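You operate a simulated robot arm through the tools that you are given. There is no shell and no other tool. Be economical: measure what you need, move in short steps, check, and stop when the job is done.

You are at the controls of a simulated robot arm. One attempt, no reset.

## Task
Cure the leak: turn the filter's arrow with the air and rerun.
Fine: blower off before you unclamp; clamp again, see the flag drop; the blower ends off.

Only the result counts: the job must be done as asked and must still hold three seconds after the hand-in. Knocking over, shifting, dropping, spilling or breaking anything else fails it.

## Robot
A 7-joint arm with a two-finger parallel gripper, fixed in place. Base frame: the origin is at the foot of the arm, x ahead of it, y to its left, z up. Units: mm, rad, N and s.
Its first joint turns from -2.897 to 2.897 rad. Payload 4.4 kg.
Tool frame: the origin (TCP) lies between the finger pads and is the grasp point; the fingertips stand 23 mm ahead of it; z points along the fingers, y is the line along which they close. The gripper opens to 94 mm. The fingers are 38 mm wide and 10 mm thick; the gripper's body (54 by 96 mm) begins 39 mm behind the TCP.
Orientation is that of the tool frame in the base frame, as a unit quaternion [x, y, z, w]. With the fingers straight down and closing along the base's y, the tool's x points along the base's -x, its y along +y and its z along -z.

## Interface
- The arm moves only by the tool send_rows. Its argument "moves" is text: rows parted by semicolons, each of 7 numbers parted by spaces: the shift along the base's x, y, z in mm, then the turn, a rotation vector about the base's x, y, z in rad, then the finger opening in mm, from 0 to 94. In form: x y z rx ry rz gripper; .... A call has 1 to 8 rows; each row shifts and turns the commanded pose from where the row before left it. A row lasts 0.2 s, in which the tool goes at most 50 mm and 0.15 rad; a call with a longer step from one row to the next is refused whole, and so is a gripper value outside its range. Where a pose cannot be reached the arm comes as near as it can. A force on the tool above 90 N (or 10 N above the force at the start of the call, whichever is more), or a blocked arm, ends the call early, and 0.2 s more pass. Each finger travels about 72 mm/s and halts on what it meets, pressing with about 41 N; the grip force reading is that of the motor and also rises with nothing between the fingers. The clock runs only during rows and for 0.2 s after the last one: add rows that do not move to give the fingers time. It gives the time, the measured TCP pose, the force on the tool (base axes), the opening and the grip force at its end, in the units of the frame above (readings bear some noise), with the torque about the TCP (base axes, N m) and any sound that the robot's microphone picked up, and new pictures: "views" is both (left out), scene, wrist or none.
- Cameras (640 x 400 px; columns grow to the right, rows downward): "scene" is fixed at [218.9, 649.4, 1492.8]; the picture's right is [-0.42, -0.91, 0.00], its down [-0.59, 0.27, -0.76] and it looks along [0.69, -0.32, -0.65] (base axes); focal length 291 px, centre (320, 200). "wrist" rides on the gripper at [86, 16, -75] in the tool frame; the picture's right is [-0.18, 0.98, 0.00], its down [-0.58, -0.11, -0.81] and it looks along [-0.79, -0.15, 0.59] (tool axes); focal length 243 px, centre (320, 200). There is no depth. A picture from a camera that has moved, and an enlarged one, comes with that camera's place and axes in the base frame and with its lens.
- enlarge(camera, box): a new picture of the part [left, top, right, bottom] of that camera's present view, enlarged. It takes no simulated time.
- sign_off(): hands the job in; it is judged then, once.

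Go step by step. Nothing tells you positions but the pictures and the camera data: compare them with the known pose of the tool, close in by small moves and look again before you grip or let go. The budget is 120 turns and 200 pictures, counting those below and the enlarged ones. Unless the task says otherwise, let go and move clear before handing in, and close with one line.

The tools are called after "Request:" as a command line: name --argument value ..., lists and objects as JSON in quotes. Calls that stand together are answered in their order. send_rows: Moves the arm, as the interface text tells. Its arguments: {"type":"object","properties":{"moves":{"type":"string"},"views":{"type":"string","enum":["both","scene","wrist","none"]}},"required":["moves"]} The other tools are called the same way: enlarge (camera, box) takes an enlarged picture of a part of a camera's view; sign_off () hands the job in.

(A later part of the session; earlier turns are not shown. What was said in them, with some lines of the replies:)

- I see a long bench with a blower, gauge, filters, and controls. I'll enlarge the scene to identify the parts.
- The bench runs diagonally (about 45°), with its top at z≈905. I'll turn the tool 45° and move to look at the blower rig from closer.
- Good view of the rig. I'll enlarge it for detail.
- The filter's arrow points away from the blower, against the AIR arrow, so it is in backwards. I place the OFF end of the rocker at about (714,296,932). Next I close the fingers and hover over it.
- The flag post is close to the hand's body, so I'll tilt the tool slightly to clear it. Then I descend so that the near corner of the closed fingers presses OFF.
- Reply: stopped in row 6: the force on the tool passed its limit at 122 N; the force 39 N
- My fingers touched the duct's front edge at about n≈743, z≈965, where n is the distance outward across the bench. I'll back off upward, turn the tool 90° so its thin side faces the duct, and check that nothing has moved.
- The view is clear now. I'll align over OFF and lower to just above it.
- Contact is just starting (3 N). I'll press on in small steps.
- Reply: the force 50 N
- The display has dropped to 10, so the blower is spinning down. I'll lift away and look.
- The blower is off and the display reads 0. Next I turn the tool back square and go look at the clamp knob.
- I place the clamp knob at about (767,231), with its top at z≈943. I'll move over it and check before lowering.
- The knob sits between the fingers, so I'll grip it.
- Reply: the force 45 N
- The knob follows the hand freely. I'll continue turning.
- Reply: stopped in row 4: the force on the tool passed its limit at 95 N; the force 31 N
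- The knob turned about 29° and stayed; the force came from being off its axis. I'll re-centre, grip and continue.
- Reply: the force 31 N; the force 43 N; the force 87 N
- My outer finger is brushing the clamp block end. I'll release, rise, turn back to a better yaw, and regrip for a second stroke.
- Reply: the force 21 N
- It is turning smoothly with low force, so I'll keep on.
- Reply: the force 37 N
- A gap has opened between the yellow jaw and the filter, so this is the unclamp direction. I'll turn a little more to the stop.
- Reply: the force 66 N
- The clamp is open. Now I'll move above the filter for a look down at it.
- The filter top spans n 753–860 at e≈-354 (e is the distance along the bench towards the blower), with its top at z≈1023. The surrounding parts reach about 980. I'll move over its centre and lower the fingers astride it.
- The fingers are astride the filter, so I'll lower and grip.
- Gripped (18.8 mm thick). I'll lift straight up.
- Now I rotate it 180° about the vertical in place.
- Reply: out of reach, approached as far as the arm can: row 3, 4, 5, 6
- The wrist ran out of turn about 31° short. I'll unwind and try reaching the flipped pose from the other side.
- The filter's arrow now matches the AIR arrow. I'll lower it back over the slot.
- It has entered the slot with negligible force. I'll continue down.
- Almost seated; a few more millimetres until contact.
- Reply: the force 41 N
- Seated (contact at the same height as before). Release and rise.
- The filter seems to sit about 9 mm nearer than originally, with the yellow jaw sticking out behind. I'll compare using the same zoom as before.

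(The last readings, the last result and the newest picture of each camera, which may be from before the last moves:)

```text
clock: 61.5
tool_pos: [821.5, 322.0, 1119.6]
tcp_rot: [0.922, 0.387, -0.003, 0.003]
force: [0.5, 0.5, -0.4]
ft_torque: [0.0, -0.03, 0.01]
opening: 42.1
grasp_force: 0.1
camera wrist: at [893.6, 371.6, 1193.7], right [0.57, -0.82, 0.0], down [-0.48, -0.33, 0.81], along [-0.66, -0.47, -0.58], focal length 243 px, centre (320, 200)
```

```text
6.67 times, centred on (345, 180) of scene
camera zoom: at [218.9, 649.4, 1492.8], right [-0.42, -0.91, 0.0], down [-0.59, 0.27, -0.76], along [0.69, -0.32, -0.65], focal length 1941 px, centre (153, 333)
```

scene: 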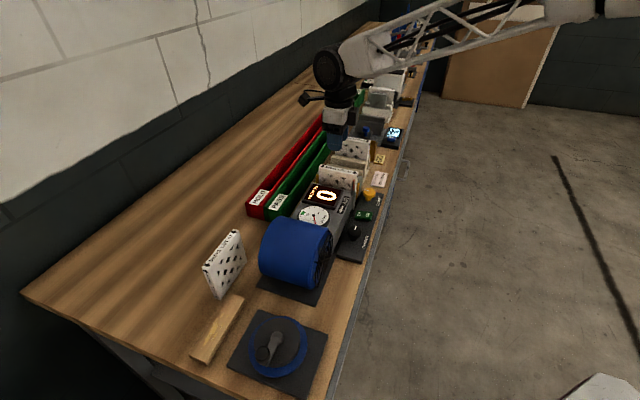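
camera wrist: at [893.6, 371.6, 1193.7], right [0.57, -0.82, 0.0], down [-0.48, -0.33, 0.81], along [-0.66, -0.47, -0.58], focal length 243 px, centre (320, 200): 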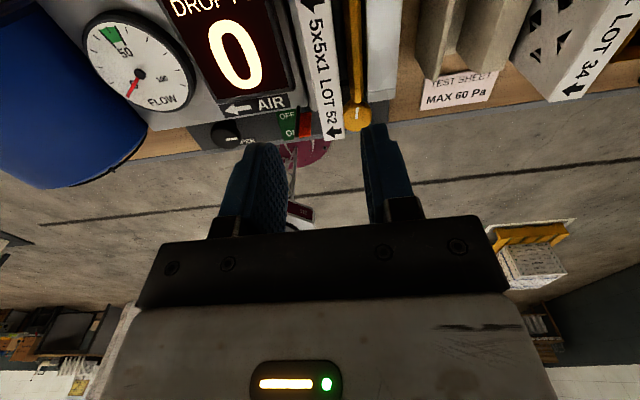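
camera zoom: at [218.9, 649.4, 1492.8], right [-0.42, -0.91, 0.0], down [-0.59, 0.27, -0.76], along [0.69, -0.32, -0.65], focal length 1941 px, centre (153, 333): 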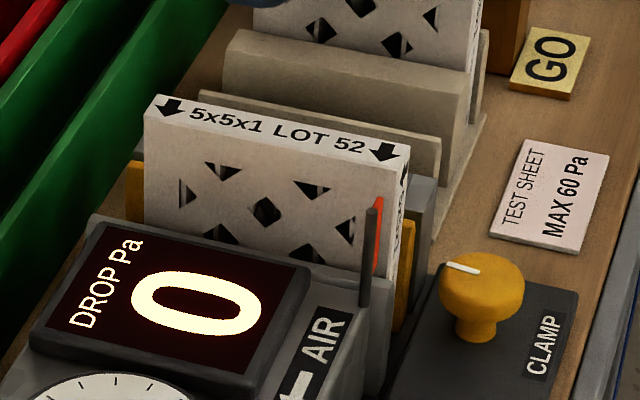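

It is indeed about 9 mm towards me. I'll regrip, lift slightly, shift it 9.3 mm outward and set it down again.

Request:
send_rows --moves "0 0 -40 0 0 0 42;0 0 -40 0 0 0 42;0 0 -25 0 0 0 42;0 0 0 0 0 0 42;0 0 0 0 0 0 25;0 0 0 0 0 0 10;0 0 0 0 0 0 10" --views "none"

Request:
send_rows --moves "0 0 4 0 0 0 10;2 2 0 0 0 0 10;2 2 0 0 0 0 10;2.6 2.6 0 0 0 0 10;0 0 0 0 0 0 10" --views "scene"

Request:
enlarge --camera "scene" --box '[290, 130, 390, 230]'

```text
clock: 63.1
tool_pos: [822.1, 322.6, 1014.6]
tcp_rot: [0.922, 0.386, -0.004, 0.003]
force: [6.8, -6.0, -1.1]
ft_torque: [-0.4, -0.4, -0.52]
opening: 18.8
grasp_force: 40.7
```

```text
clock: 64.3
tool_pos: [828.0, 328.3, 1020.9]
tcp_rot: [0.922, 0.387, -0.003, 0.002]
force: [4.0, -5.7, -1.8]
ft_torque: [-0.52, -0.25, -0.4]
opening: 19.1
grasp_force: 41.3
```

scene: 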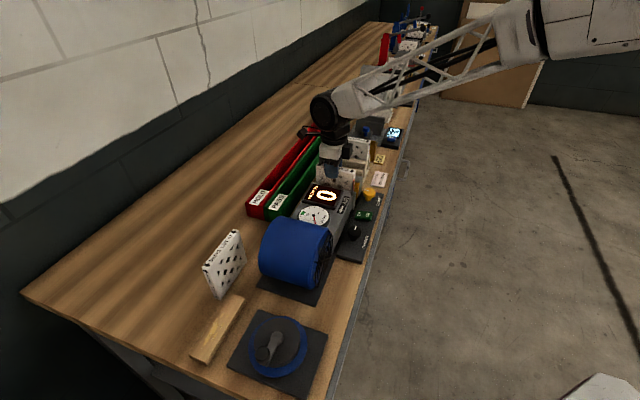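

```text
4.00 times, centred on (340, 180) of scene
camera zoom: at [218.9, 649.4, 1492.8], right [-0.42, -0.91, 0.0], down [-0.59, 0.27, -0.76], along [0.69, -0.32, -0.65], focal length 1165 px, centre (240, 280)
```

zoom: 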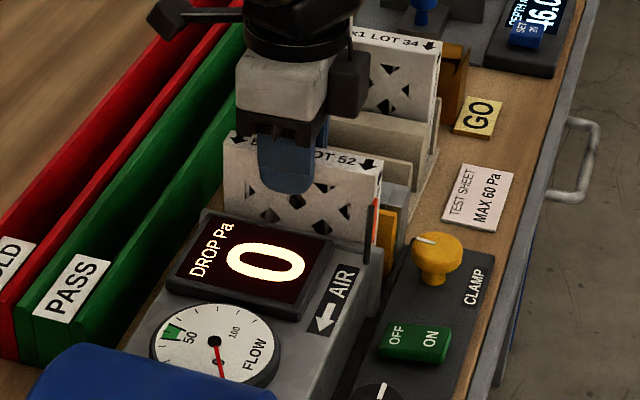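

Now it matches the original position. Set it down.

Request:
send_rows --moves "0.8 0.8 -2 0 0 0 10;0 0 -2 0 0 0 10;0 0 -1.5 0 0 0 10;0 0 -1.5 0 0 0 10;0 0 0 0 0 0 10" --views "none"

```text
clock: 65.5
tool_pos: [827.6, 328.9, 1014.5]
tcp_rot: [0.922, 0.387, -0.003, 0.001]
force: [6.0, -10.1, 21.5]
ft_torque: [-0.82, 0.05, -0.42]
opening: 18.9
grasp_force: 41.3
```

Request:
send_rows --moves "0 0 -1 0 0 0 10;0 0 1.5 0 0 0 18;0 0 0 0 0 0 30;0 0 0 0 0 0 42;0 0 0 0 0 0 42;0 0 30 0 0 0 42;0 0 40 0 0 0 42;0 0 40 0 0 0 42"

Request:
enlarge --camera "scene" --box '[290, 130, 390, 230]'

Request:
enlarge --camera "scene" --box '[305, 150, 385, 210]'

```text
clock: 67.3
tool_pos: [828.9, 326.6, 1125.2]
tcp_rot: [0.922, 0.387, -0.004, 0.003]
force: [-0.7, 0.2, -0.4]
ft_torque: [-0.01, -0.02, 0.02]
opening: 42.0
grasp_force: 0.1
camera wrist: at [902.1, 377.0, 1198.8], right [0.57, -0.82, 0.0], down [-0.48, -0.33, 0.81], along [-0.66, -0.47, -0.58], focal length 243 px, centre (320, 200)
```

scene: 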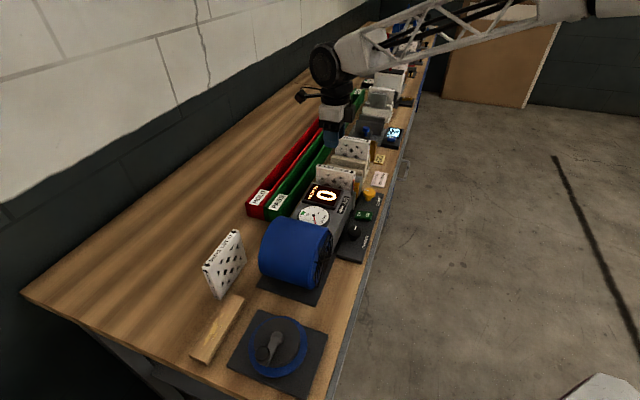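
wrist: 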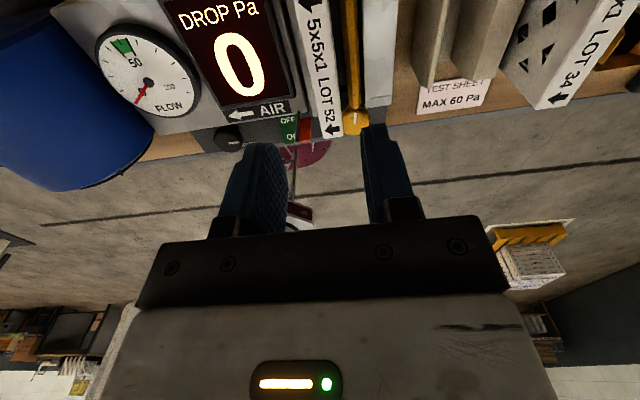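

```text
4.00 times, centred on (340, 180) of scene
camera zoom: at [218.9, 649.4, 1492.8], right [-0.42, -0.91, 0.0], down [-0.59, 0.27, -0.76], along [0.69, -0.32, -0.65], focal length 1165 px, centre (240, 280)
```

zoom: 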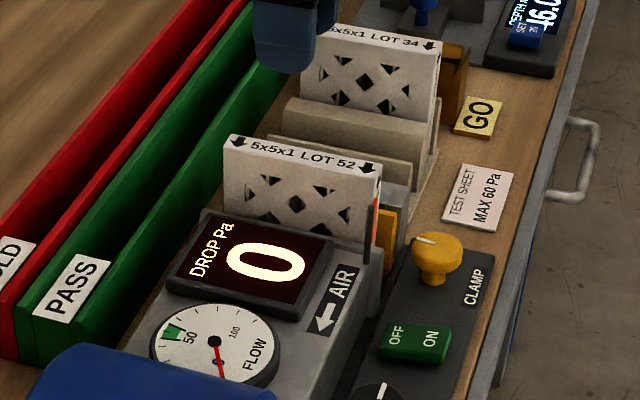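

```text
6.67 times, centred on (345, 180) of scene
camera zoom: at [218.9, 649.4, 1492.8], right [-0.42, -0.91, 0.0], down [-0.59, 0.27, -0.76], along [0.69, -0.32, -0.65], focal length 1941 px, centre (153, 333)
```

zoom: 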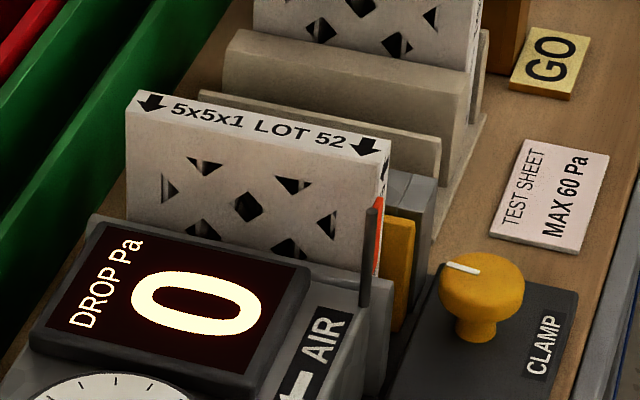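

The filter is seated where it was, now with the arrow along the air. Next I unwind the wrist and go back to the clamp knob.

Request:
send_rows --moves "-4 -6 0 0 0 0.1451 50;-4 -6 0 0 0 0.1451 50;-4 -6 0 0 0 0.1451 50;-4 -6 0 0 0 0.1451 50;-4 -6 0 0 0 0.1451 50;-4 -6 0 0 0 0.1451 50;-4 -6 0 0 0 0.1451 50;-4 -6 0 0 0 0.1451 50" --views "none"

Request:
send_rows --moves "-4 -6 0 0 0 0.1451 60;-4 -6 0 0 0 0.1451 60;-4 -6 0 0 0 0.1451 60;-4 -6 0 0 0 0.1451 60;-4 -6 0 0 0 0.1451 60;-4 -6 0 0 0 0.1451 60;-4 -6 0 0 0 0.1451 60;-1 -9.5 0 0 0 0.1451 60" --views "none"

Request:
send_rows --moves "0 0 0 0 0 0.1451 60;0 0 0 0 0 0.1451 60;0 0 0 0 0 0.1451 60;0 0 0 0 0 0.1451 60;0 0 -35 0 0 0.1451 60;0 0 -40 0 0 0.1451 60;0 0 -40 0 0 0.1451 60;0 0 0 0 0 0.1451 60"

Request:
enlarge --camera "wrist" --box '[230, 50, 430, 240]'

```text
clock: 69.1
tool_pos: [796.0, 280.9, 1125.3]
tcp_rot: [0.558, 0.83, -0.002, 0.005]
force: [-0.4, 0.2, -0.7]
ft_torque: [-0.01, 0.02, 0.02]
opening: 50.0
grasp_force: 0.0
```

```text
clock: 70.9
tool_pos: [767.2, 228.6, 1125.2]
tcp_rot: [0.013, 1.0, 0.001, 0.003]
force: [-0.5, 0.3, -0.6]
ft_torque: [0.03, 0.0, -0.01]
opening: 59.8
grasp_force: 0.0
```

```text
clock: 72.7
tool_pos: [766.3, 227.4, 1007.9]
tcp_rot: [-0.537, 0.843, 0.003, 0.003]
force: [-0.4, 0.3, -0.1]
ft_torque: [0.01, 0.02, 0.01]
opening: 60.1
grasp_force: 0.1
camera wrist: at [714.5, 154.7, 1081.9], right [-0.81, 0.58, 0.0], down [0.34, 0.47, 0.81], along [0.47, 0.66, -0.59], focal length 243 px, centre (320, 200)
```

scene: 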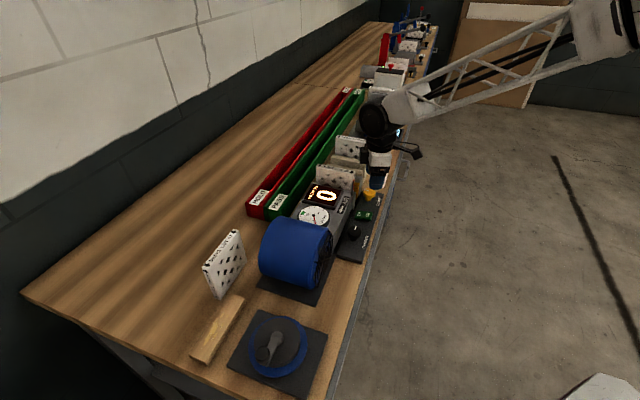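
wrist: 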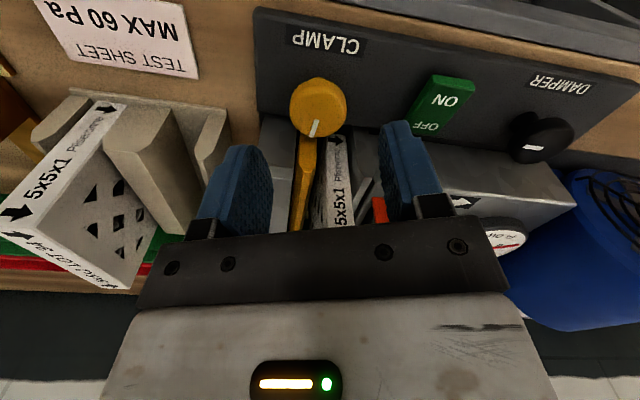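

```text
2.11 times, centred on (330, 145) of wrist
camera zoom: at [714.5, 154.7, 1081.9], right [-0.81, 0.58, 0.0], down [0.34, 0.47, 0.81], along [0.47, 0.66, -0.59], focal length 511 px, centre (299, 316)
```

zoom: 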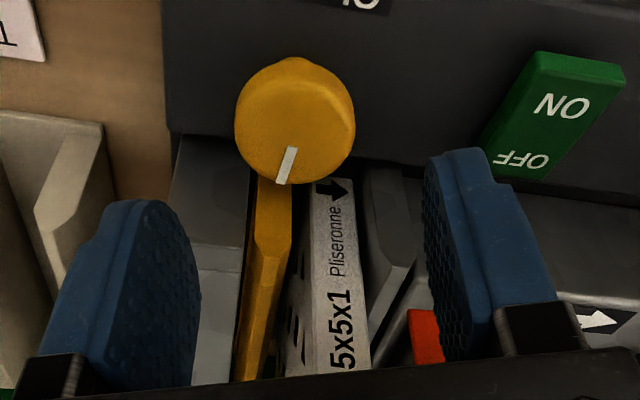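

Request:
send_rows --moves "0.5 0 -30 0 0 0 56;0 0 -27 0 0 0 56;0 0 0 0 0 0 56;0 0 0 0 0 0 30;0 0 0 0 0 0 20;0 0 0 0 0 0 20" --views "wrist"

```text
clock: 74.1
tool_pos: [767.8, 229.5, 951.3]
tcp_rot: [-0.537, 0.844, 0.003, 0.003]
force: [40.0, -17.7, -9.3]
ft_torque: [0.14, -0.62, -0.24]
opening: 39.9
grasp_force: 22.2
camera wrist: at [716.5, 156.5, 1025.6], right [-0.81, 0.58, 0.0], down [0.34, 0.47, 0.81], along [0.47, 0.66, -0.58], focal length 243 px, centre (320, 200)
```

wrist: 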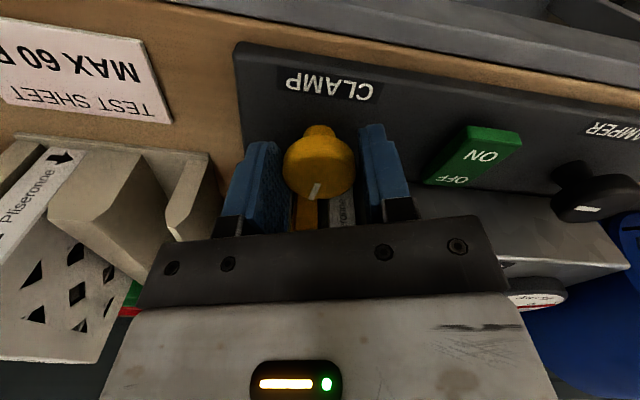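

Request:
send_rows --moves "2.5 -1.2 0 0 0 0 20;0 0 0 0 0 0 20;0 0 0 0 0 0 20" --views "none"

Request:
send_rows --moves "-0.3 0.2 0 0 0 -0.1 20;-0.3 0.2 0 0 0 -0.1 20;-0.3 0.2 0 0 0 -0.1 20;0 0 0 0 0 0 20" --views "wrist"

```text
clock: 74.9
tool_pos: [768.6, 230.1, 951.0]
tcp_rot: [-0.537, 0.844, 0.003, 0.003]
force: [-7.3, 5.5, 2.5]
ft_torque: [0.01, 0.61, 0.03]
opening: 37.4
grasp_force: 45.3
```

```text
clock: 76.1
tool_pos: [768.2, 230.0, 951.6]
tcp_rot: [-0.405, 0.914, 0.003, 0.003]
force: [-17.9, 12.3, 8.0]
ft_torque: [0.31, 0.59, 0.08]
opening: 37.2
grasp_force: 45.1
stopped in row 4: the force on the tool passed its limit at 91 N (the readings are from after the stop); the commanded pose is now the measured one
camera wrist: at [698.1, 175.2, 1025.9], right [-0.6, 0.8, 0.01], down [0.47, 0.35, 0.81], along [0.64, 0.49, -0.59], focal length 243 px, centre (320, 200)
```

wrist: 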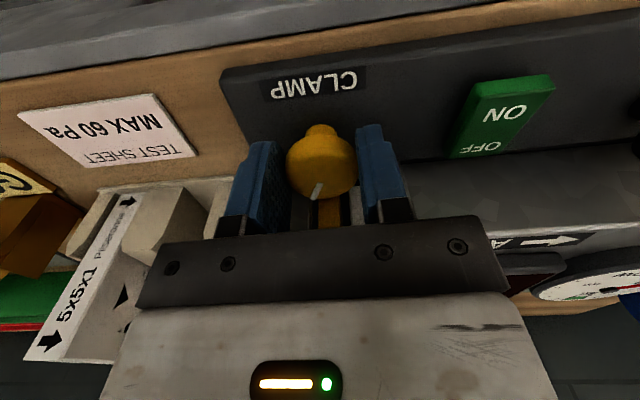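

Request:
send_rows --moves "-1 0.8 0 0 0 -0.08 20;-0.4 0.4 0 0 0 -0.08 20;-0.4 0.4 0 0 0 -0.08 20;0 0 0 0 0 0 20" --views "wrist"

```text
clock: 77.1
tool_pos: [767.4, 230.7, 951.5]
tcp_rot: [-0.293, 0.956, 0.003, 0.004]
force: [24.6, 16.9, -12.1]
ft_torque: [0.42, -0.86, -0.03]
opening: 37.3
grasp_force: 45.6
camera wrist: at [686.3, 194.3, 1025.7], right [-0.4, 0.92, 0.0], down [0.54, 0.23, 0.81], along [0.74, 0.32, -0.59], focal length 243 px, centre (320, 200)
```

wrist: 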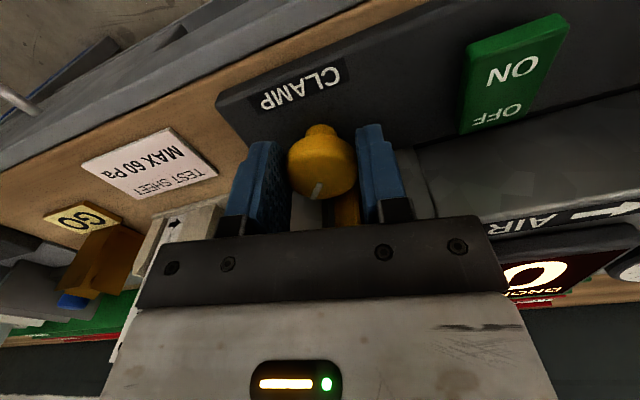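

Request:
send_rows --moves "0.5 0.6 0 0 0 -0.08 20;0 0.4 0 0 0 -0.08 20;0 0.4 0 0 0 -0.08 20;0 0 0 0 0 0 20" --views "wrist"

```text
clock: 78.1
tool_pos: [764.7, 232.6, 952.4]
tcp_rot: [-0.175, 0.985, 0.002, 0.001]
force: [-21.9, -14.7, 9.4]
ft_torque: [-0.42, 0.66, -0.02]
opening: 37.3
grasp_force: 45.2
camera wrist: at [679.9, 215.6, 1026.0], right [-0.17, 0.99, 0.0], down [0.58, 0.09, 0.81], along [0.8, 0.14, -0.59], focal length 243 px, centre (320, 200)
```

wrist: 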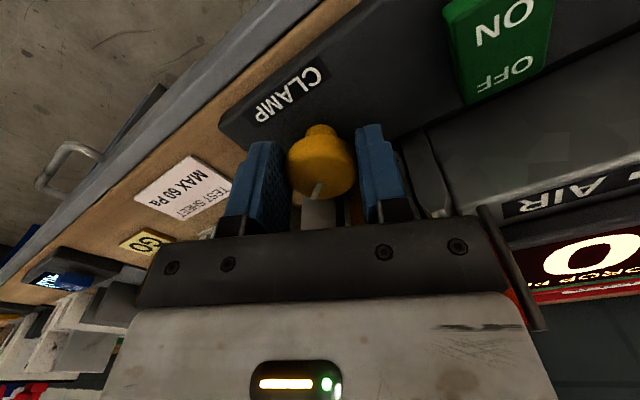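

I've turned 45° and the flag post is near, so I'll release, reset the yaw and regrip.

Request:
send_rows --moves "0 0 0 0 0 0 56;0 0 0 0 0 0 56;0 0 25 0 0 0 56;0 0 25 0 0 0 56;0 -2 0 0 0 0.14 56;0 0 0 0 0 0.14 56;0 0 0 0 0 0.14 56;0 0 0 0 0 0.14 56" --views "none"

Request:
send_rows --moves "1.5 0 0 0 0 0.14 56;1.5 -2 0 0 0 0.14 56;0 0 0 0 0 0 56" --views "wrist"

Request:
enlarge --camera "wrist" --box '[230, 50, 430, 240]'

```text
clock: 79.9
tool_pos: [766.7, 228.8, 1002.4]
tcp_rot: [-0.442, 0.897, 0.004, 0.002]
force: [-0.3, 0.2, -0.5]
ft_torque: [-0.03, -0.02, 0.0]
opening: 56.1
grasp_force: 0.2
```

```text
clock: 80.7
tool_pos: [769.5, 229.1, 1002.6]
tcp_rot: [-0.563, 0.826, 0.004, 0.002]
force: [-0.2, 0.0, -0.2]
ft_torque: [0.02, 0.03, 0.02]
opening: 56.2
grasp_force: 0.0
camera wrist: at [723.7, 152.4, 1075.8], right [-0.85, 0.53, 0.0], down [0.32, 0.49, 0.81], along [0.43, 0.69, -0.59], focal length 243 px, centre (320, 200)
```

wrist: 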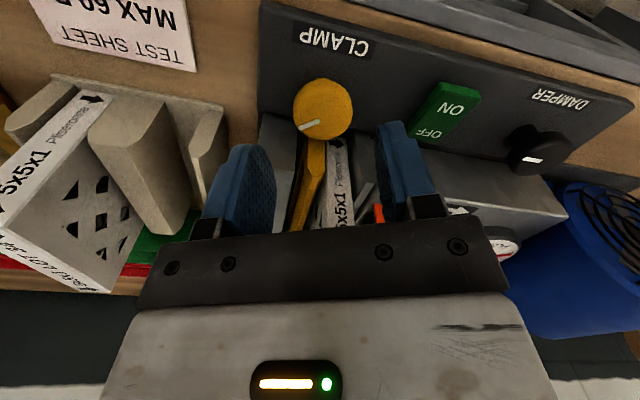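

```text
2.11 times, centred on (330, 145) of wrist
camera zoom: at [723.7, 152.4, 1075.8], right [-0.85, 0.53, 0.0], down [0.32, 0.49, 0.81], along [0.43, 0.69, -0.59], focal length 511 px, centre (299, 316)
```

zoom: 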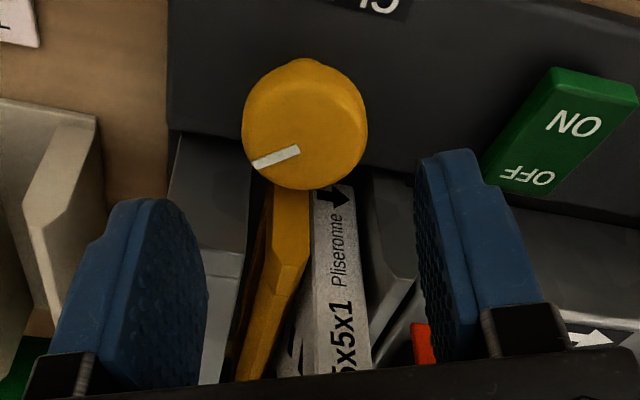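

Request:
send_rows --moves "0 0 -26 0 0 0 56;0 0 -25 0 0 0 56;0 0 0 0 0 0 56;0 0 0 0 0 0 30;0 0 0 0 0 0 20;0 0 0 0 0 0 20" --views "none"

Request:
send_rows --moves "-0.3 0.2 0 0 0 -0.08 20;-0.3 0.2 0 0 0 -0.08 20;-0.3 0.2 0 0 0 -0.08 20;0 0 0 0 0 0 20" --views "none"

```text
clock: 82.1
tool_pos: [768.8, 229.3, 948.9]
tcp_rot: [-0.562, 0.827, 0.003, 0.001]
force: [-22.6, 7.9, 4.6]
ft_torque: [0.22, 0.32, 0.15]
opening: 37.5
grasp_force: 44.5
```

```text
clock: 83.1
tool_pos: [767.6, 230.1, 950.9]
tcp_rot: [-0.459, 0.888, 0.002, 0.002]
force: [-48.3, 19.7, 4.2]
ft_torque: [-0.09, 1.04, 0.26]
opening: 37.6
grasp_force: 45.0
```

Request:
send_rows --moves "-1.3 0.9 0 0 0 -0.08 20;-0.4 0.4 0 0 0 -0.08 20;-0.4 0.4 0 0 0 -0.08 20;0 0 0 0 0 0 20" --views "wrist"

Request:
enlarge --camera "wrist" --box '[230, 50, 430, 240]'

```text
clock: 84.1
tool_pos: [767.8, 230.3, 949.9]
tcp_rot: [-0.35, 0.937, 0.003, 0.001]
force: [0.0, 8.1, -20.5]
ft_torque: [0.33, -0.52, 0.06]
opening: 37.4
grasp_force: 45.1
camera wrist: at [691.5, 184.5, 1024.1], right [-0.5, 0.86, 0.0], down [0.51, 0.29, 0.81], along [0.7, 0.41, -0.59], focal length 243 px, centre (320, 200)
```

wrist: 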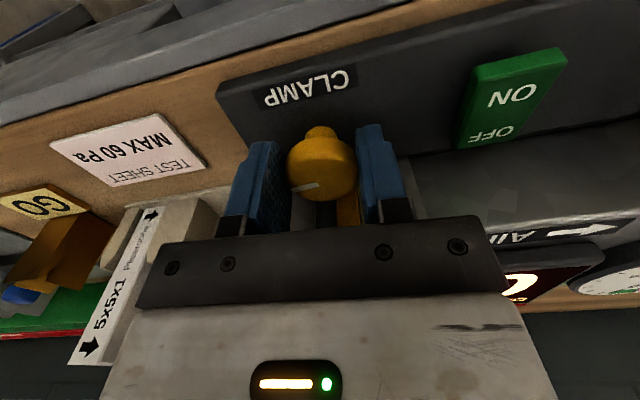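

```text
2.11 times, centred on (330, 145) of wrist
camera zoom: at [691.5, 184.5, 1024.1], right [-0.5, 0.86, 0.0], down [0.51, 0.29, 0.81], along [0.7, 0.41, -0.59], focal length 511 px, centre (299, 316)
```

zoom: 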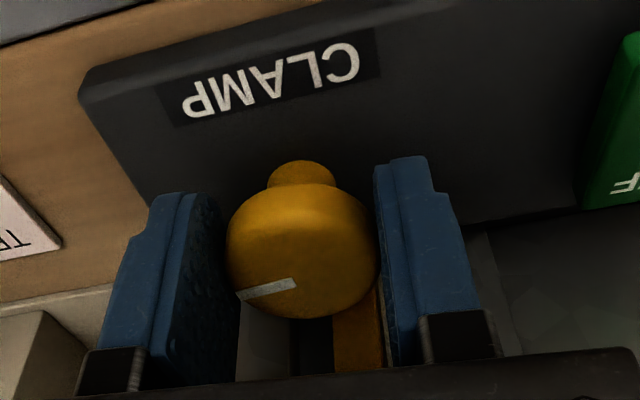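

Request:
send_rows --moves "0 0 0 0 0 0 20" --views "scene"

Request:
enlarge --camera "scene" --box '[290, 150, 400, 250]'

```text
clock: 84.5
tool_pos: [767.1, 230.2, 949.4]
tcp_rot: [-0.35, 0.937, 0.002, 0.004]
force: [12.8, 6.7, -25.4]
ft_torque: [0.44, -0.54, -0.03]
opening: 37.6
grasp_force: 44.9
```

scene: 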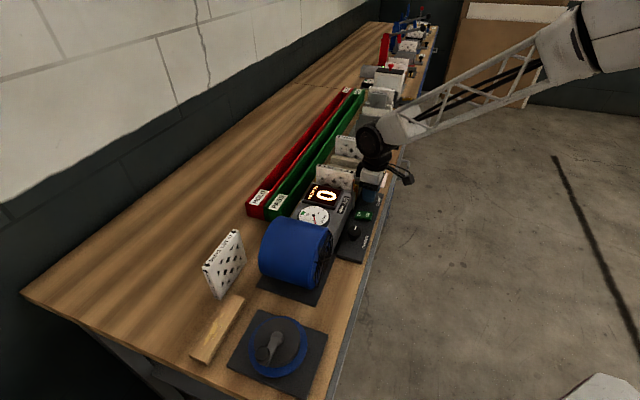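

```text
4.00 times, centred on (345, 200) of scene
camera zoom: at [218.9, 649.4, 1492.8], right [-0.42, -0.91, 0.0], down [-0.59, 0.27, -0.76], along [0.69, -0.32, -0.65], focal length 1165 px, centre (220, 200)
```

zoom: 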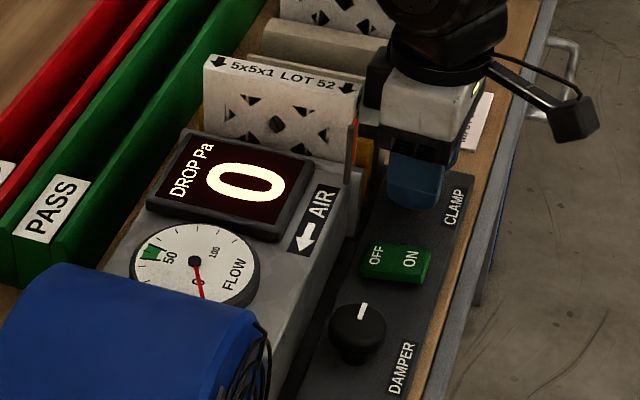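

The display still reads 0. I'll continue to the stop.

Request:
send_rows --moves "0 0.4 0.5 0 0 -0.08 20;0 0.4 0 0 0 -0.08 20;0 0.4 0 0 0 -0.08 20;0 0 0 0 0 0 20" --views "wrist"

Request:
enlarge --camera "wrist" --box '[230, 50, 430, 240]'

```text
clock: 85.5
tool_pos: [767.1, 231.1, 951.9]
tcp_rot: [-0.233, 0.972, 0.003, 0.002]
force: [3.4, -15.2, -10.8]
ft_torque: [-0.35, 0.3, 0.43]
opening: 37.5
grasp_force: 45.3
camera wrist: at [683.1, 205.1, 1025.4], right [-0.28, 0.96, 0.0], down [0.56, 0.16, 0.81], along [0.78, 0.23, -0.59], focal length 243 px, centre (320, 200)
```

wrist: 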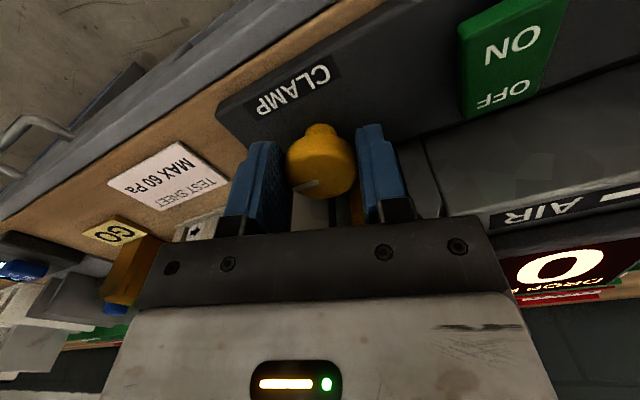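

```text
2.11 times, centred on (330, 145) of wrist
camera zoom: at [683.1, 205.1, 1025.4], right [-0.28, 0.96, 0.0], down [0.56, 0.16, 0.81], along [0.78, 0.23, -0.59], focal length 511 px, centre (299, 316)
```

zoom: 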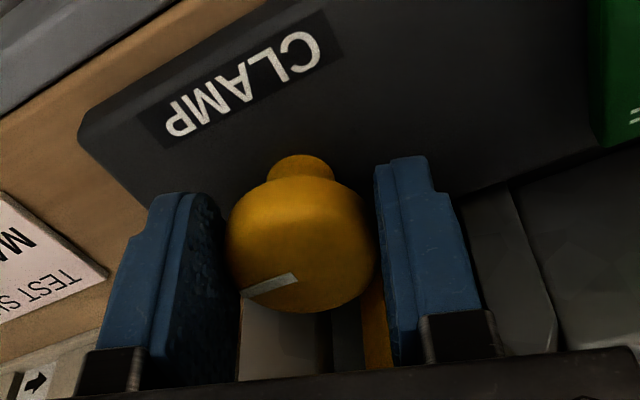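

Request:
send_rows --moves "0 0.2 0 0 0 -0.07 20;0 0.2 0 0 0 -0.07 20;0 0 0 0 0 0 20" --views "wrist"

Request:
enlarge --camera "wrist" --box '[230, 50, 430, 240]'

```text
clock: 86.3
tool_pos: [768.5, 232.7, 951.3]
tcp_rot: [-0.168, 0.986, 0.003, 0.004]
force: [8.0, -6.6, 3.4]
ft_torque: [-0.19, -0.01, 0.42]
opening: 37.2
grasp_force: 45.2
camera wrist: at [680.9, 217.8, 1025.7], right [-0.15, 0.99, 0.01], down [0.58, 0.08, 0.81], along [0.8, 0.12, -0.59], focal length 243 px, centre (320, 200)
```

wrist: 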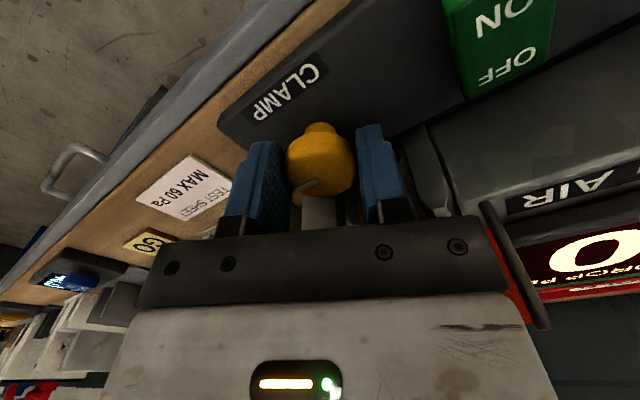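

```text
2.11 times, centred on (330, 145) of wrist
camera zoom: at [680.9, 217.8, 1025.7], right [-0.15, 0.99, 0.01], down [0.58, 0.08, 0.81], along [0.8, 0.12, -0.59], focal length 511 px, centre (299, 316)
```

zoom: 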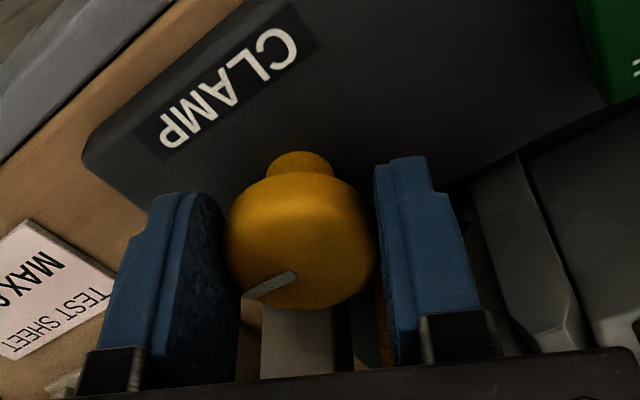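

The knob is slipping in my fingers, so it is at its stop. I'll release and check.

Request:
send_rows --moves "0 0 0 0 0 0 56;0 0 0 0 0 0 56;0 0 25 0 0 0 56;0 0 25 0 0 0 56;-8 -8 20 0 0 0.14 56;-10 -10 20 0 0 0.14 56;-10 -10 0 0 0 0.14 56;0 0 0 0 0 0.1 56"

Request:
enlarge --camera "wrist" --box '[240, 30, 420, 230]'

Request:
enlarge --camera "scene" --box '[305, 150, 395, 220]'

```text
clock: 88.1
tool_pos: [740.1, 204.4, 1041.4]
tcp_rot: [-0.416, 0.91, 0.002, 0.003]
force: [-0.7, 0.3, -0.1]
ft_torque: [-0.03, 0.0, -0.01]
opening: 55.9
grasp_force: 0.0
camera wrist: at [671.0, 148.5, 1115.5], right [-0.62, 0.78, 0.0], down [0.46, 0.36, 0.81], along [0.63, 0.51, -0.59], focal length 243 px, centre (320, 200)
```

scene: 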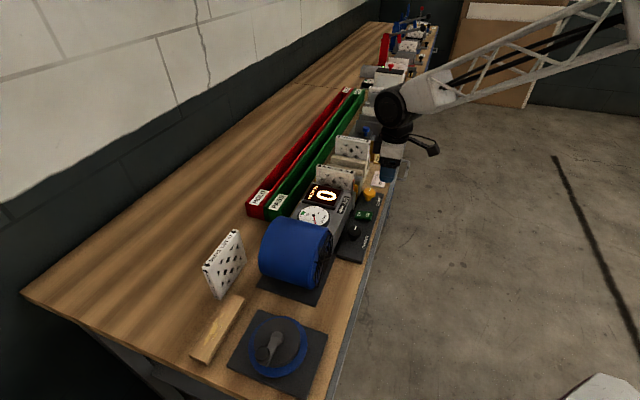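
wrist: 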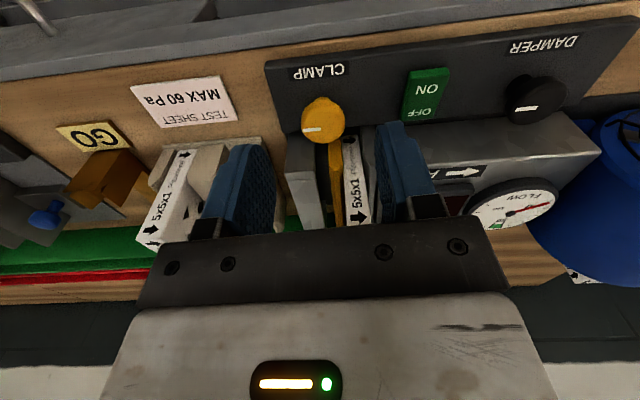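

```text
2.00 times, centred on (330, 130) of wrist
camera zoom: at [671.0, 148.5, 1115.5], right [-0.62, 0.78, 0.0], down [0.46, 0.36, 0.81], along [0.63, 0.51, -0.59], focal length 485 px, centre (300, 340)
```

zoom: 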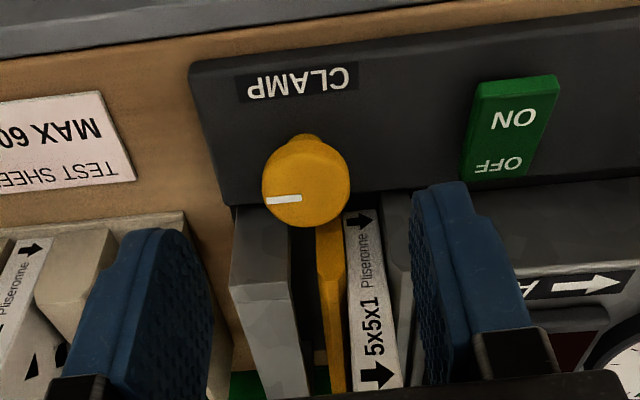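

```text
5.71 times, centred on (350, 185) of scene
camera zoom: at [218.9, 649.4, 1492.8], right [-0.42, -0.91, 0.0], down [-0.59, 0.27, -0.76], along [0.69, -0.32, -0.65], focal length 1664 px, centre (149, 286)
```

zoom: 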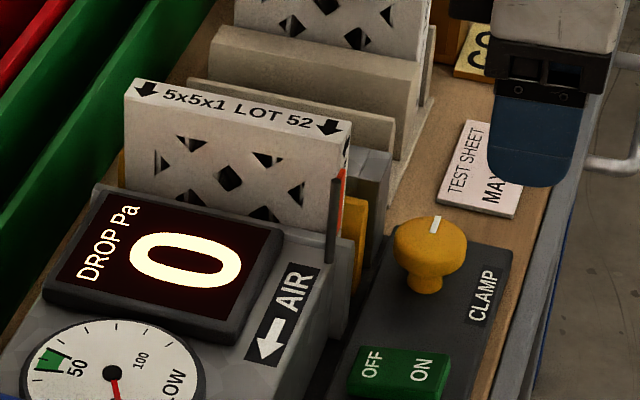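

The clamp is closed with its pointer back, and the filter is tight. Next I press ON with closed fingers on the rocker's near end.

Request:
send_rows --moves "-14 16.5 0 0 0 -0.035 20;-14 16.5 0 0 0 -0.035 0;-14 16.5 0 0 0 0 0;-13.9 16.3 -20 0 0 0 0;0 0 -40 0 0 0 0;0 0 -8 0 0 0 0;0 0 0 0 0 0 0" --views "both"

```text
clock: 89.7
tool_pos: [684.3, 270.8, 971.9]
tcp_rot: [-0.382, 0.924, 0.003, 0.003]
force: [0.1, 0.5, 0.2]
ft_torque: [0.01, -0.02, 0.0]
opening: 0.0
grasp_force: 41.7
camera wrist: at [611.4, 218.6, 1046.7], right [-0.56, 0.83, 0.0], down [0.49, 0.33, 0.81], along [0.67, 0.46, -0.59], focal length 243 px, centre (320, 200)
```

scene: 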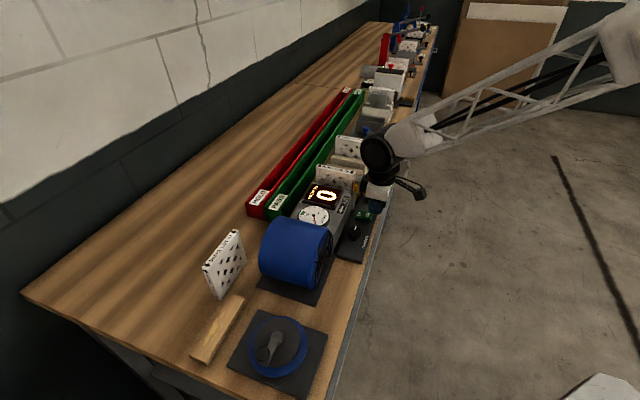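
wrist: 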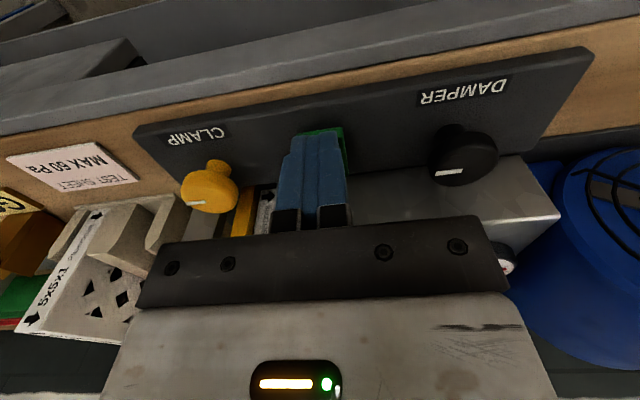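

Request:
send_rows --moves "0 0 -6 0 0 0 0;0 0 -5 0 0 0 0;0 0 -3 0 0 0 0;0 0 -3 0 0 0 0" --views "none"

```text
clock: 90.7
tool_pos: [683.2, 270.4, 955.4]
tcp_rot: [-0.383, 0.924, 0.004, 0.003]
force: [-0.3, -0.3, 0.4]
ft_torque: [0.02, 0.01, -0.01]
opening: 0.0
grasp_force: 40.8
```

Request:
send_rows --moves "0 0 -2 0 0 0 0;0 0 -2 0 0 0 0;0 0 -2 0 0 0 0" --views "scene"

```text
clock: 91.5
tool_pos: [682.5, 271.5, 950.2]
tcp_rot: [-0.382, 0.924, 0.003, 0.003]
force: [-2.4, -2.1, 4.8]
ft_torque: [0.02, -0.02, 0.0]
opening: 0.2
grasp_force: 40.8
```

scene: 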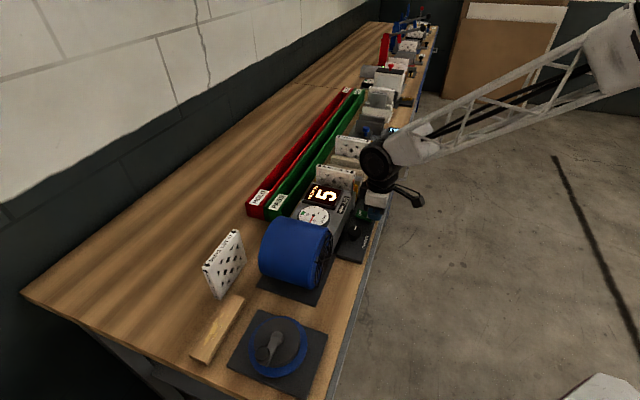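

The blower is on and the drop is rising. I'll lift and watch the flag and gauge.

Request:
send_rows --moves "0 0 20 0 0 0 0;-10 -10 30 0 0 0 0;-15 -15 30 0 0 0 0;-10 -10 20 0 0 0 0;0 0 0 0 0 0 0;0 0 0 0 0 0 0;0 0 0 0 0 0 0;0 0 0 0 0 0 0"

Request:
enlarge --camera "scene" --box '[290, 150, 400, 250]'

Request:
enlarge --camera "wrist" --box '[200, 40, 440, 240]'

```text
clock: 93.3
tool_pos: [647.5, 235.7, 1050.8]
tcp_rot: [-0.382, 0.924, 0.003, 0.003]
force: [0.1, -0.6, 0.4]
ft_torque: [-0.03, 0.04, 0.02]
opening: 0.0
grasp_force: 41.1
camera wrist: at [575.4, 184.1, 1124.4], right [-0.56, 0.83, 0.0], down [0.49, 0.33, 0.81], along [0.67, 0.46, -0.59], focal length 243 px, centre (320, 200)
```

scene: 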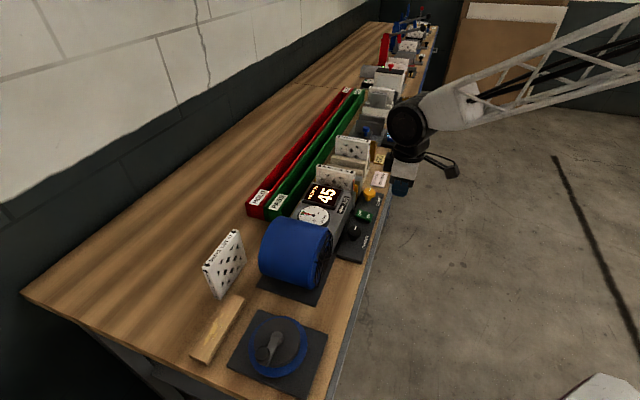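
wrist: 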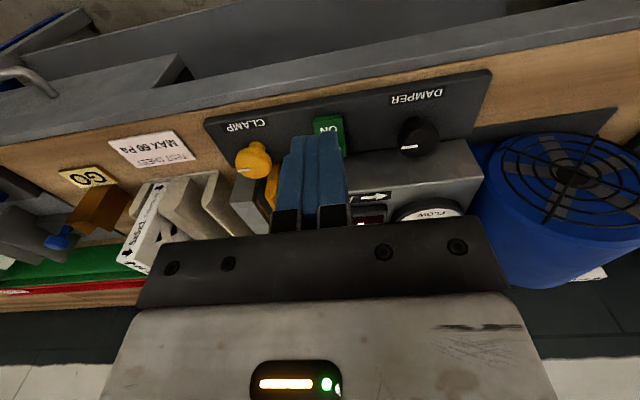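

```text
4.00 times, centred on (345, 200) of scene
camera zoom: at [218.9, 649.4, 1492.8], right [-0.42, -0.91, 0.0], down [-0.59, 0.27, -0.76], along [0.69, -0.32, -0.65], focal length 1165 px, centre (220, 200)
```

zoom: 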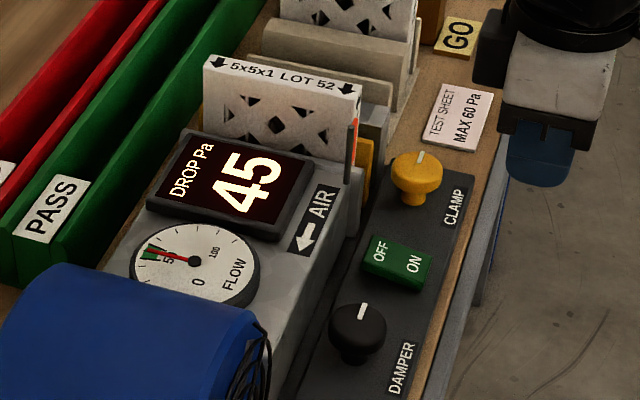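

```text
2.00 times, centred on (320, 140) of wrist
camera zoom: at [575.4, 184.1, 1124.4], right [-0.56, 0.83, 0.0], down [0.49, 0.33, 0.81], along [0.67, 0.46, -0.59], focal length 485 px, centre (320, 320)
```

zoom: 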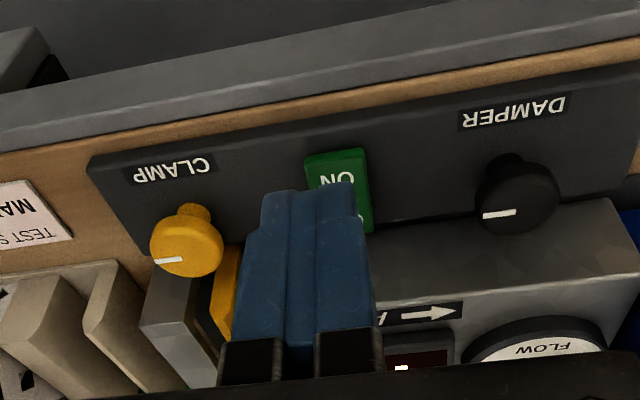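

The flow is in the green at 45 Pa and the flag hangs down while running, so the leak is cured. Now I go to switch the blower off, using the same tilted pose as before.

Request:
send_rows --moves "0 0 0 0.0707 -0.0707 0 0;0 0 0 0.0707 -0.0707 0 0;0 0 0 0.0707 -0.0707 0 0;0 0 0 -0.0299 -0.0299 0.1366 0;0 0 0 -0.0299 -0.0299 0.1366 0;0 0 0 -0.0299 -0.0299 0.1366 0;0 0 0 -0.0299 -0.0299 0.1366 0;0 0 0 -0.0299 -0.0299 0.1366 0" --views "scene"

Request:
enlarge --camera "scene" --box '[290, 150, 400, 250]'

Request:
send_rows --moves "0 0 0 -0.0299 -0.0299 0.1366 0;0 0 0 -0.0299 -0.0299 0.1366 0;0 0 0 -0.0299 -0.0299 0.1366 0;0 0 0 -0.0299 -0.0299 0.1366 0;0 0 0 -0.0299 -0.0299 0.1366 0;0 0 0 -0.0299 -0.0299 0.1366 0;0 0 0 0 0 0 0" --views "wrist"

```text
clock: 95.1
tool_pos: [647.6, 234.5, 1050.7]
tcp_rot: [-0.675, 0.722, 0.009, 0.15]
force: [-0.1, -1.0, -0.3]
ft_torque: [-0.01, 0.01, -0.03]
opening: 0.0
grasp_force: 41.2
```

scene: 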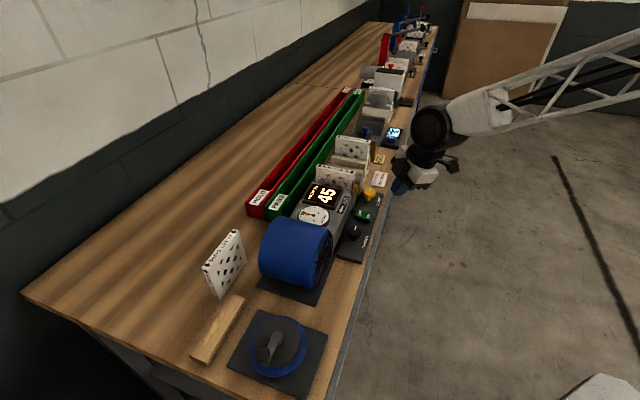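

```text
4.00 times, centred on (345, 200) of scene
camera zoom: at [218.9, 649.4, 1492.8], right [-0.42, -0.91, 0.0], down [-0.59, 0.27, -0.76], along [0.69, -0.32, -0.65], focal length 1165 px, centre (220, 200)
```

zoom: 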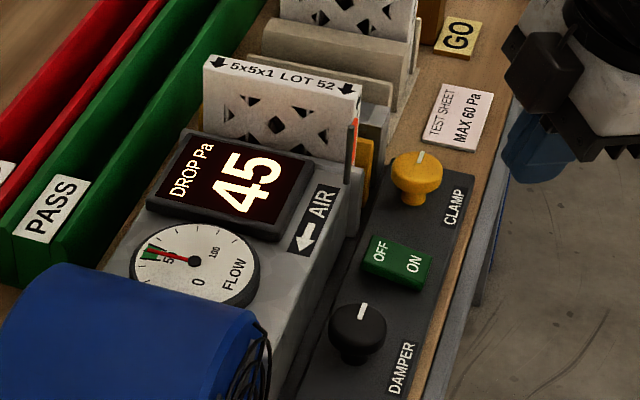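

```text
clock: 96.7
tool_pos: [649.2, 234.5, 1050.0]
tcp_rot: [0.915, -0.375, 0.053, -0.138]
force: [-0.2, 0.3, -0.6]
ft_torque: [0.0, 0.01, -0.02]
opening: 0.0
grasp_force: 41.0
camera wrist: at [684.4, 145.9, 1116.4], right [-0.79, -0.54, -0.29], down [-0.5, 0.31, 0.81], along [-0.34, 0.78, -0.52], focal length 243 px, centre (320, 200)
```

wrist: 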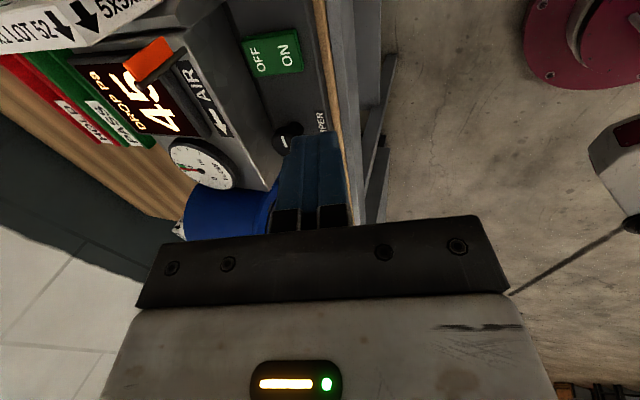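

Request:
send_rows --moves "19.3 23.8 0 0 0 0 0;19.3 23.8 0 0 0 0 0;19.3 23.8 0 0 0 0 0;0 0 -30 0 0 0 0;0 0 -30 0 0 0 0;0 0 -20 0 0 0 0;0 0 0 0 0 0 0" --views "wrist"

```text
clock: 98.3
tool_pos: [707.3, 306.6, 970.2]
tcp_rot: [0.914, -0.377, 0.054, -0.138]
force: [-0.4, -0.2, -1.0]
ft_torque: [0.01, 0.01, -0.01]
opening: 0.0
grasp_force: 41.8
camera wrist: at [743.2, 217.2, 1036.3], right [-0.79, -0.54, -0.29], down [-0.5, 0.31, 0.81], along [-0.34, 0.78, -0.52], focal length 243 px, centre (320, 200)
```

wrist: 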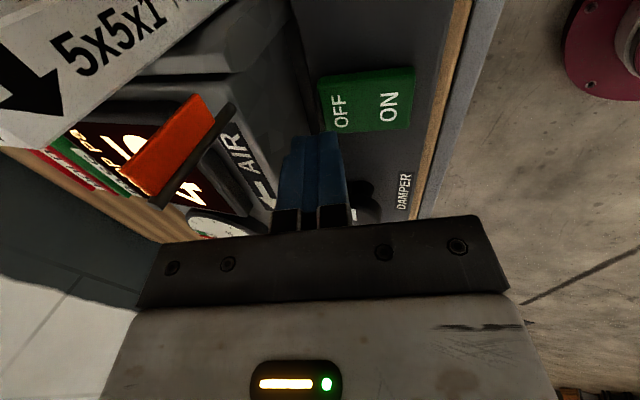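

Same alignment as before. Pressing OFF.

Request:
send_rows --moves "0 0 -6 0 0 0 0;0 0 -5 0 0 0 0;0 0 -4 0 0 0 0;0 0 -2 0 0 0 0;0 0 -2 0 0 0 0" --views "scene"

```text
clock: 99.5
tool_pos: [707.4, 306.8, 951.8]
tcp_rot: [0.914, -0.377, 0.053, -0.138]
force: [-5.3, -5.9, 12.9]
ft_torque: [-0.27, 0.03, -0.08]
opening: 0.0
grasp_force: 41.2
```

scene: 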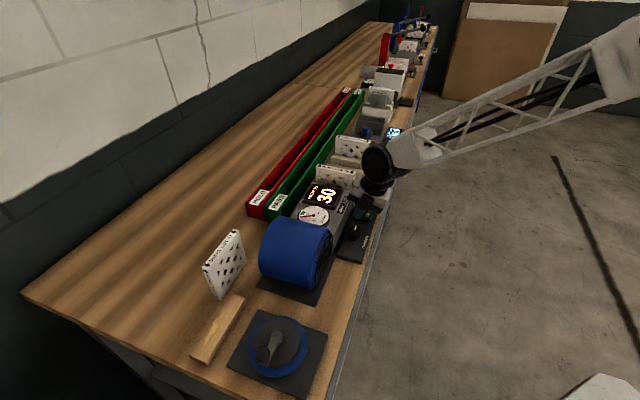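

It is dropping (30). I'll lift clear and confirm it reaches 0.

Request:
send_rows --moves "0 0 20 0 0 0 0;0 0 30 0 0 0 0;-15 -15 30 0 0 0 0;-25 -25 30 0 0 0 0;-25 -25 0 0 0 0 0;0 0 0 0 0 0 0;0 0 0 0 0 0 0;0 0 0 0 0 0 0"

Request:
enlarge --camera "scene" --box '[290, 150, 400, 250]'

```text
clock: 101.3
tool_pos: [641.5, 241.2, 1059.7]
tcp_rot: [0.914, -0.378, 0.053, -0.138]
force: [0.2, 0.7, -0.3]
ft_torque: [0.05, 0.03, -0.01]
opening: 0.0
grasp_force: 41.1
camera wrist: at [677.4, 153.5, 1125.8], right [-0.79, -0.54, -0.29], down [-0.5, 0.31, 0.81], along [-0.34, 0.78, -0.52], focal length 243 px, centre (320, 200)
```

scene: 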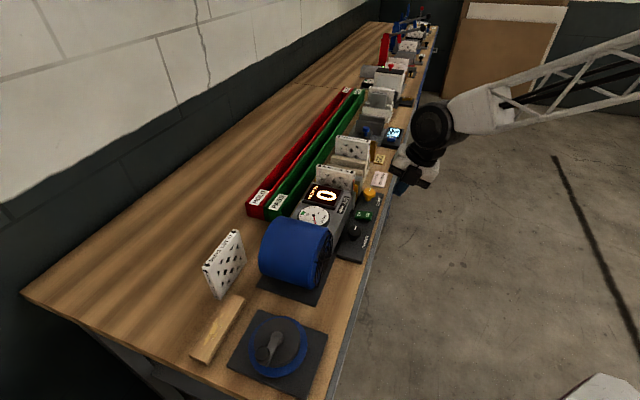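
wrist: 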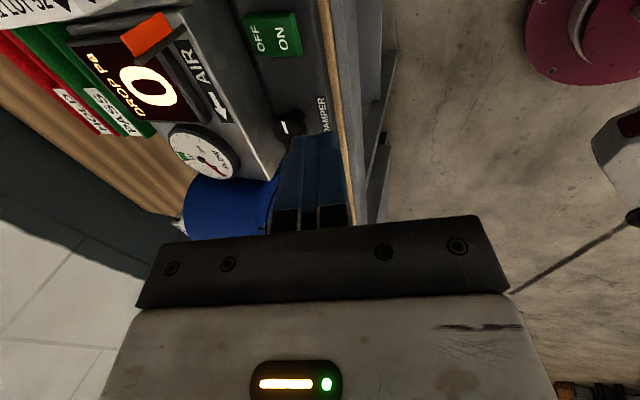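

```text
4.00 times, centred on (345, 200) of scene
camera zoom: at [218.9, 649.4, 1492.8], right [-0.42, -0.91, 0.0], down [-0.59, 0.27, -0.76], along [0.69, -0.32, -0.65], focal length 1165 px, centre (220, 200)
```

zoom: 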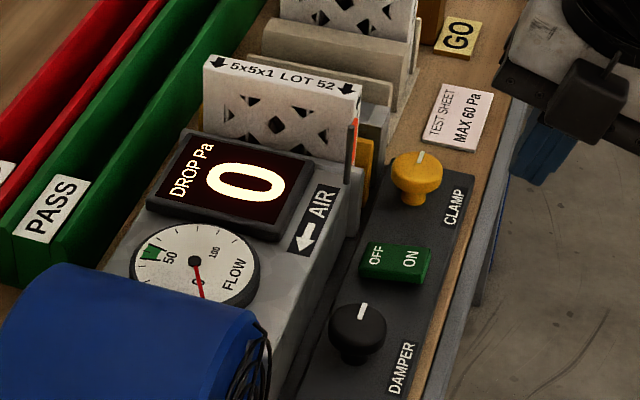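

The blower is off with the display at 0. The filter's arrow runs with the air, the clamp is closed and the arm is clear, so I'm handing in.

Request:
sign_off

```text
The job is handed in.
```

The leak is cured: the filter's arrow now runs with the air, and on the rerun the flag stayed down at 45 Pa with the flow in the green. The blower was off before I unclamped and is off again now, with the clamp closed.
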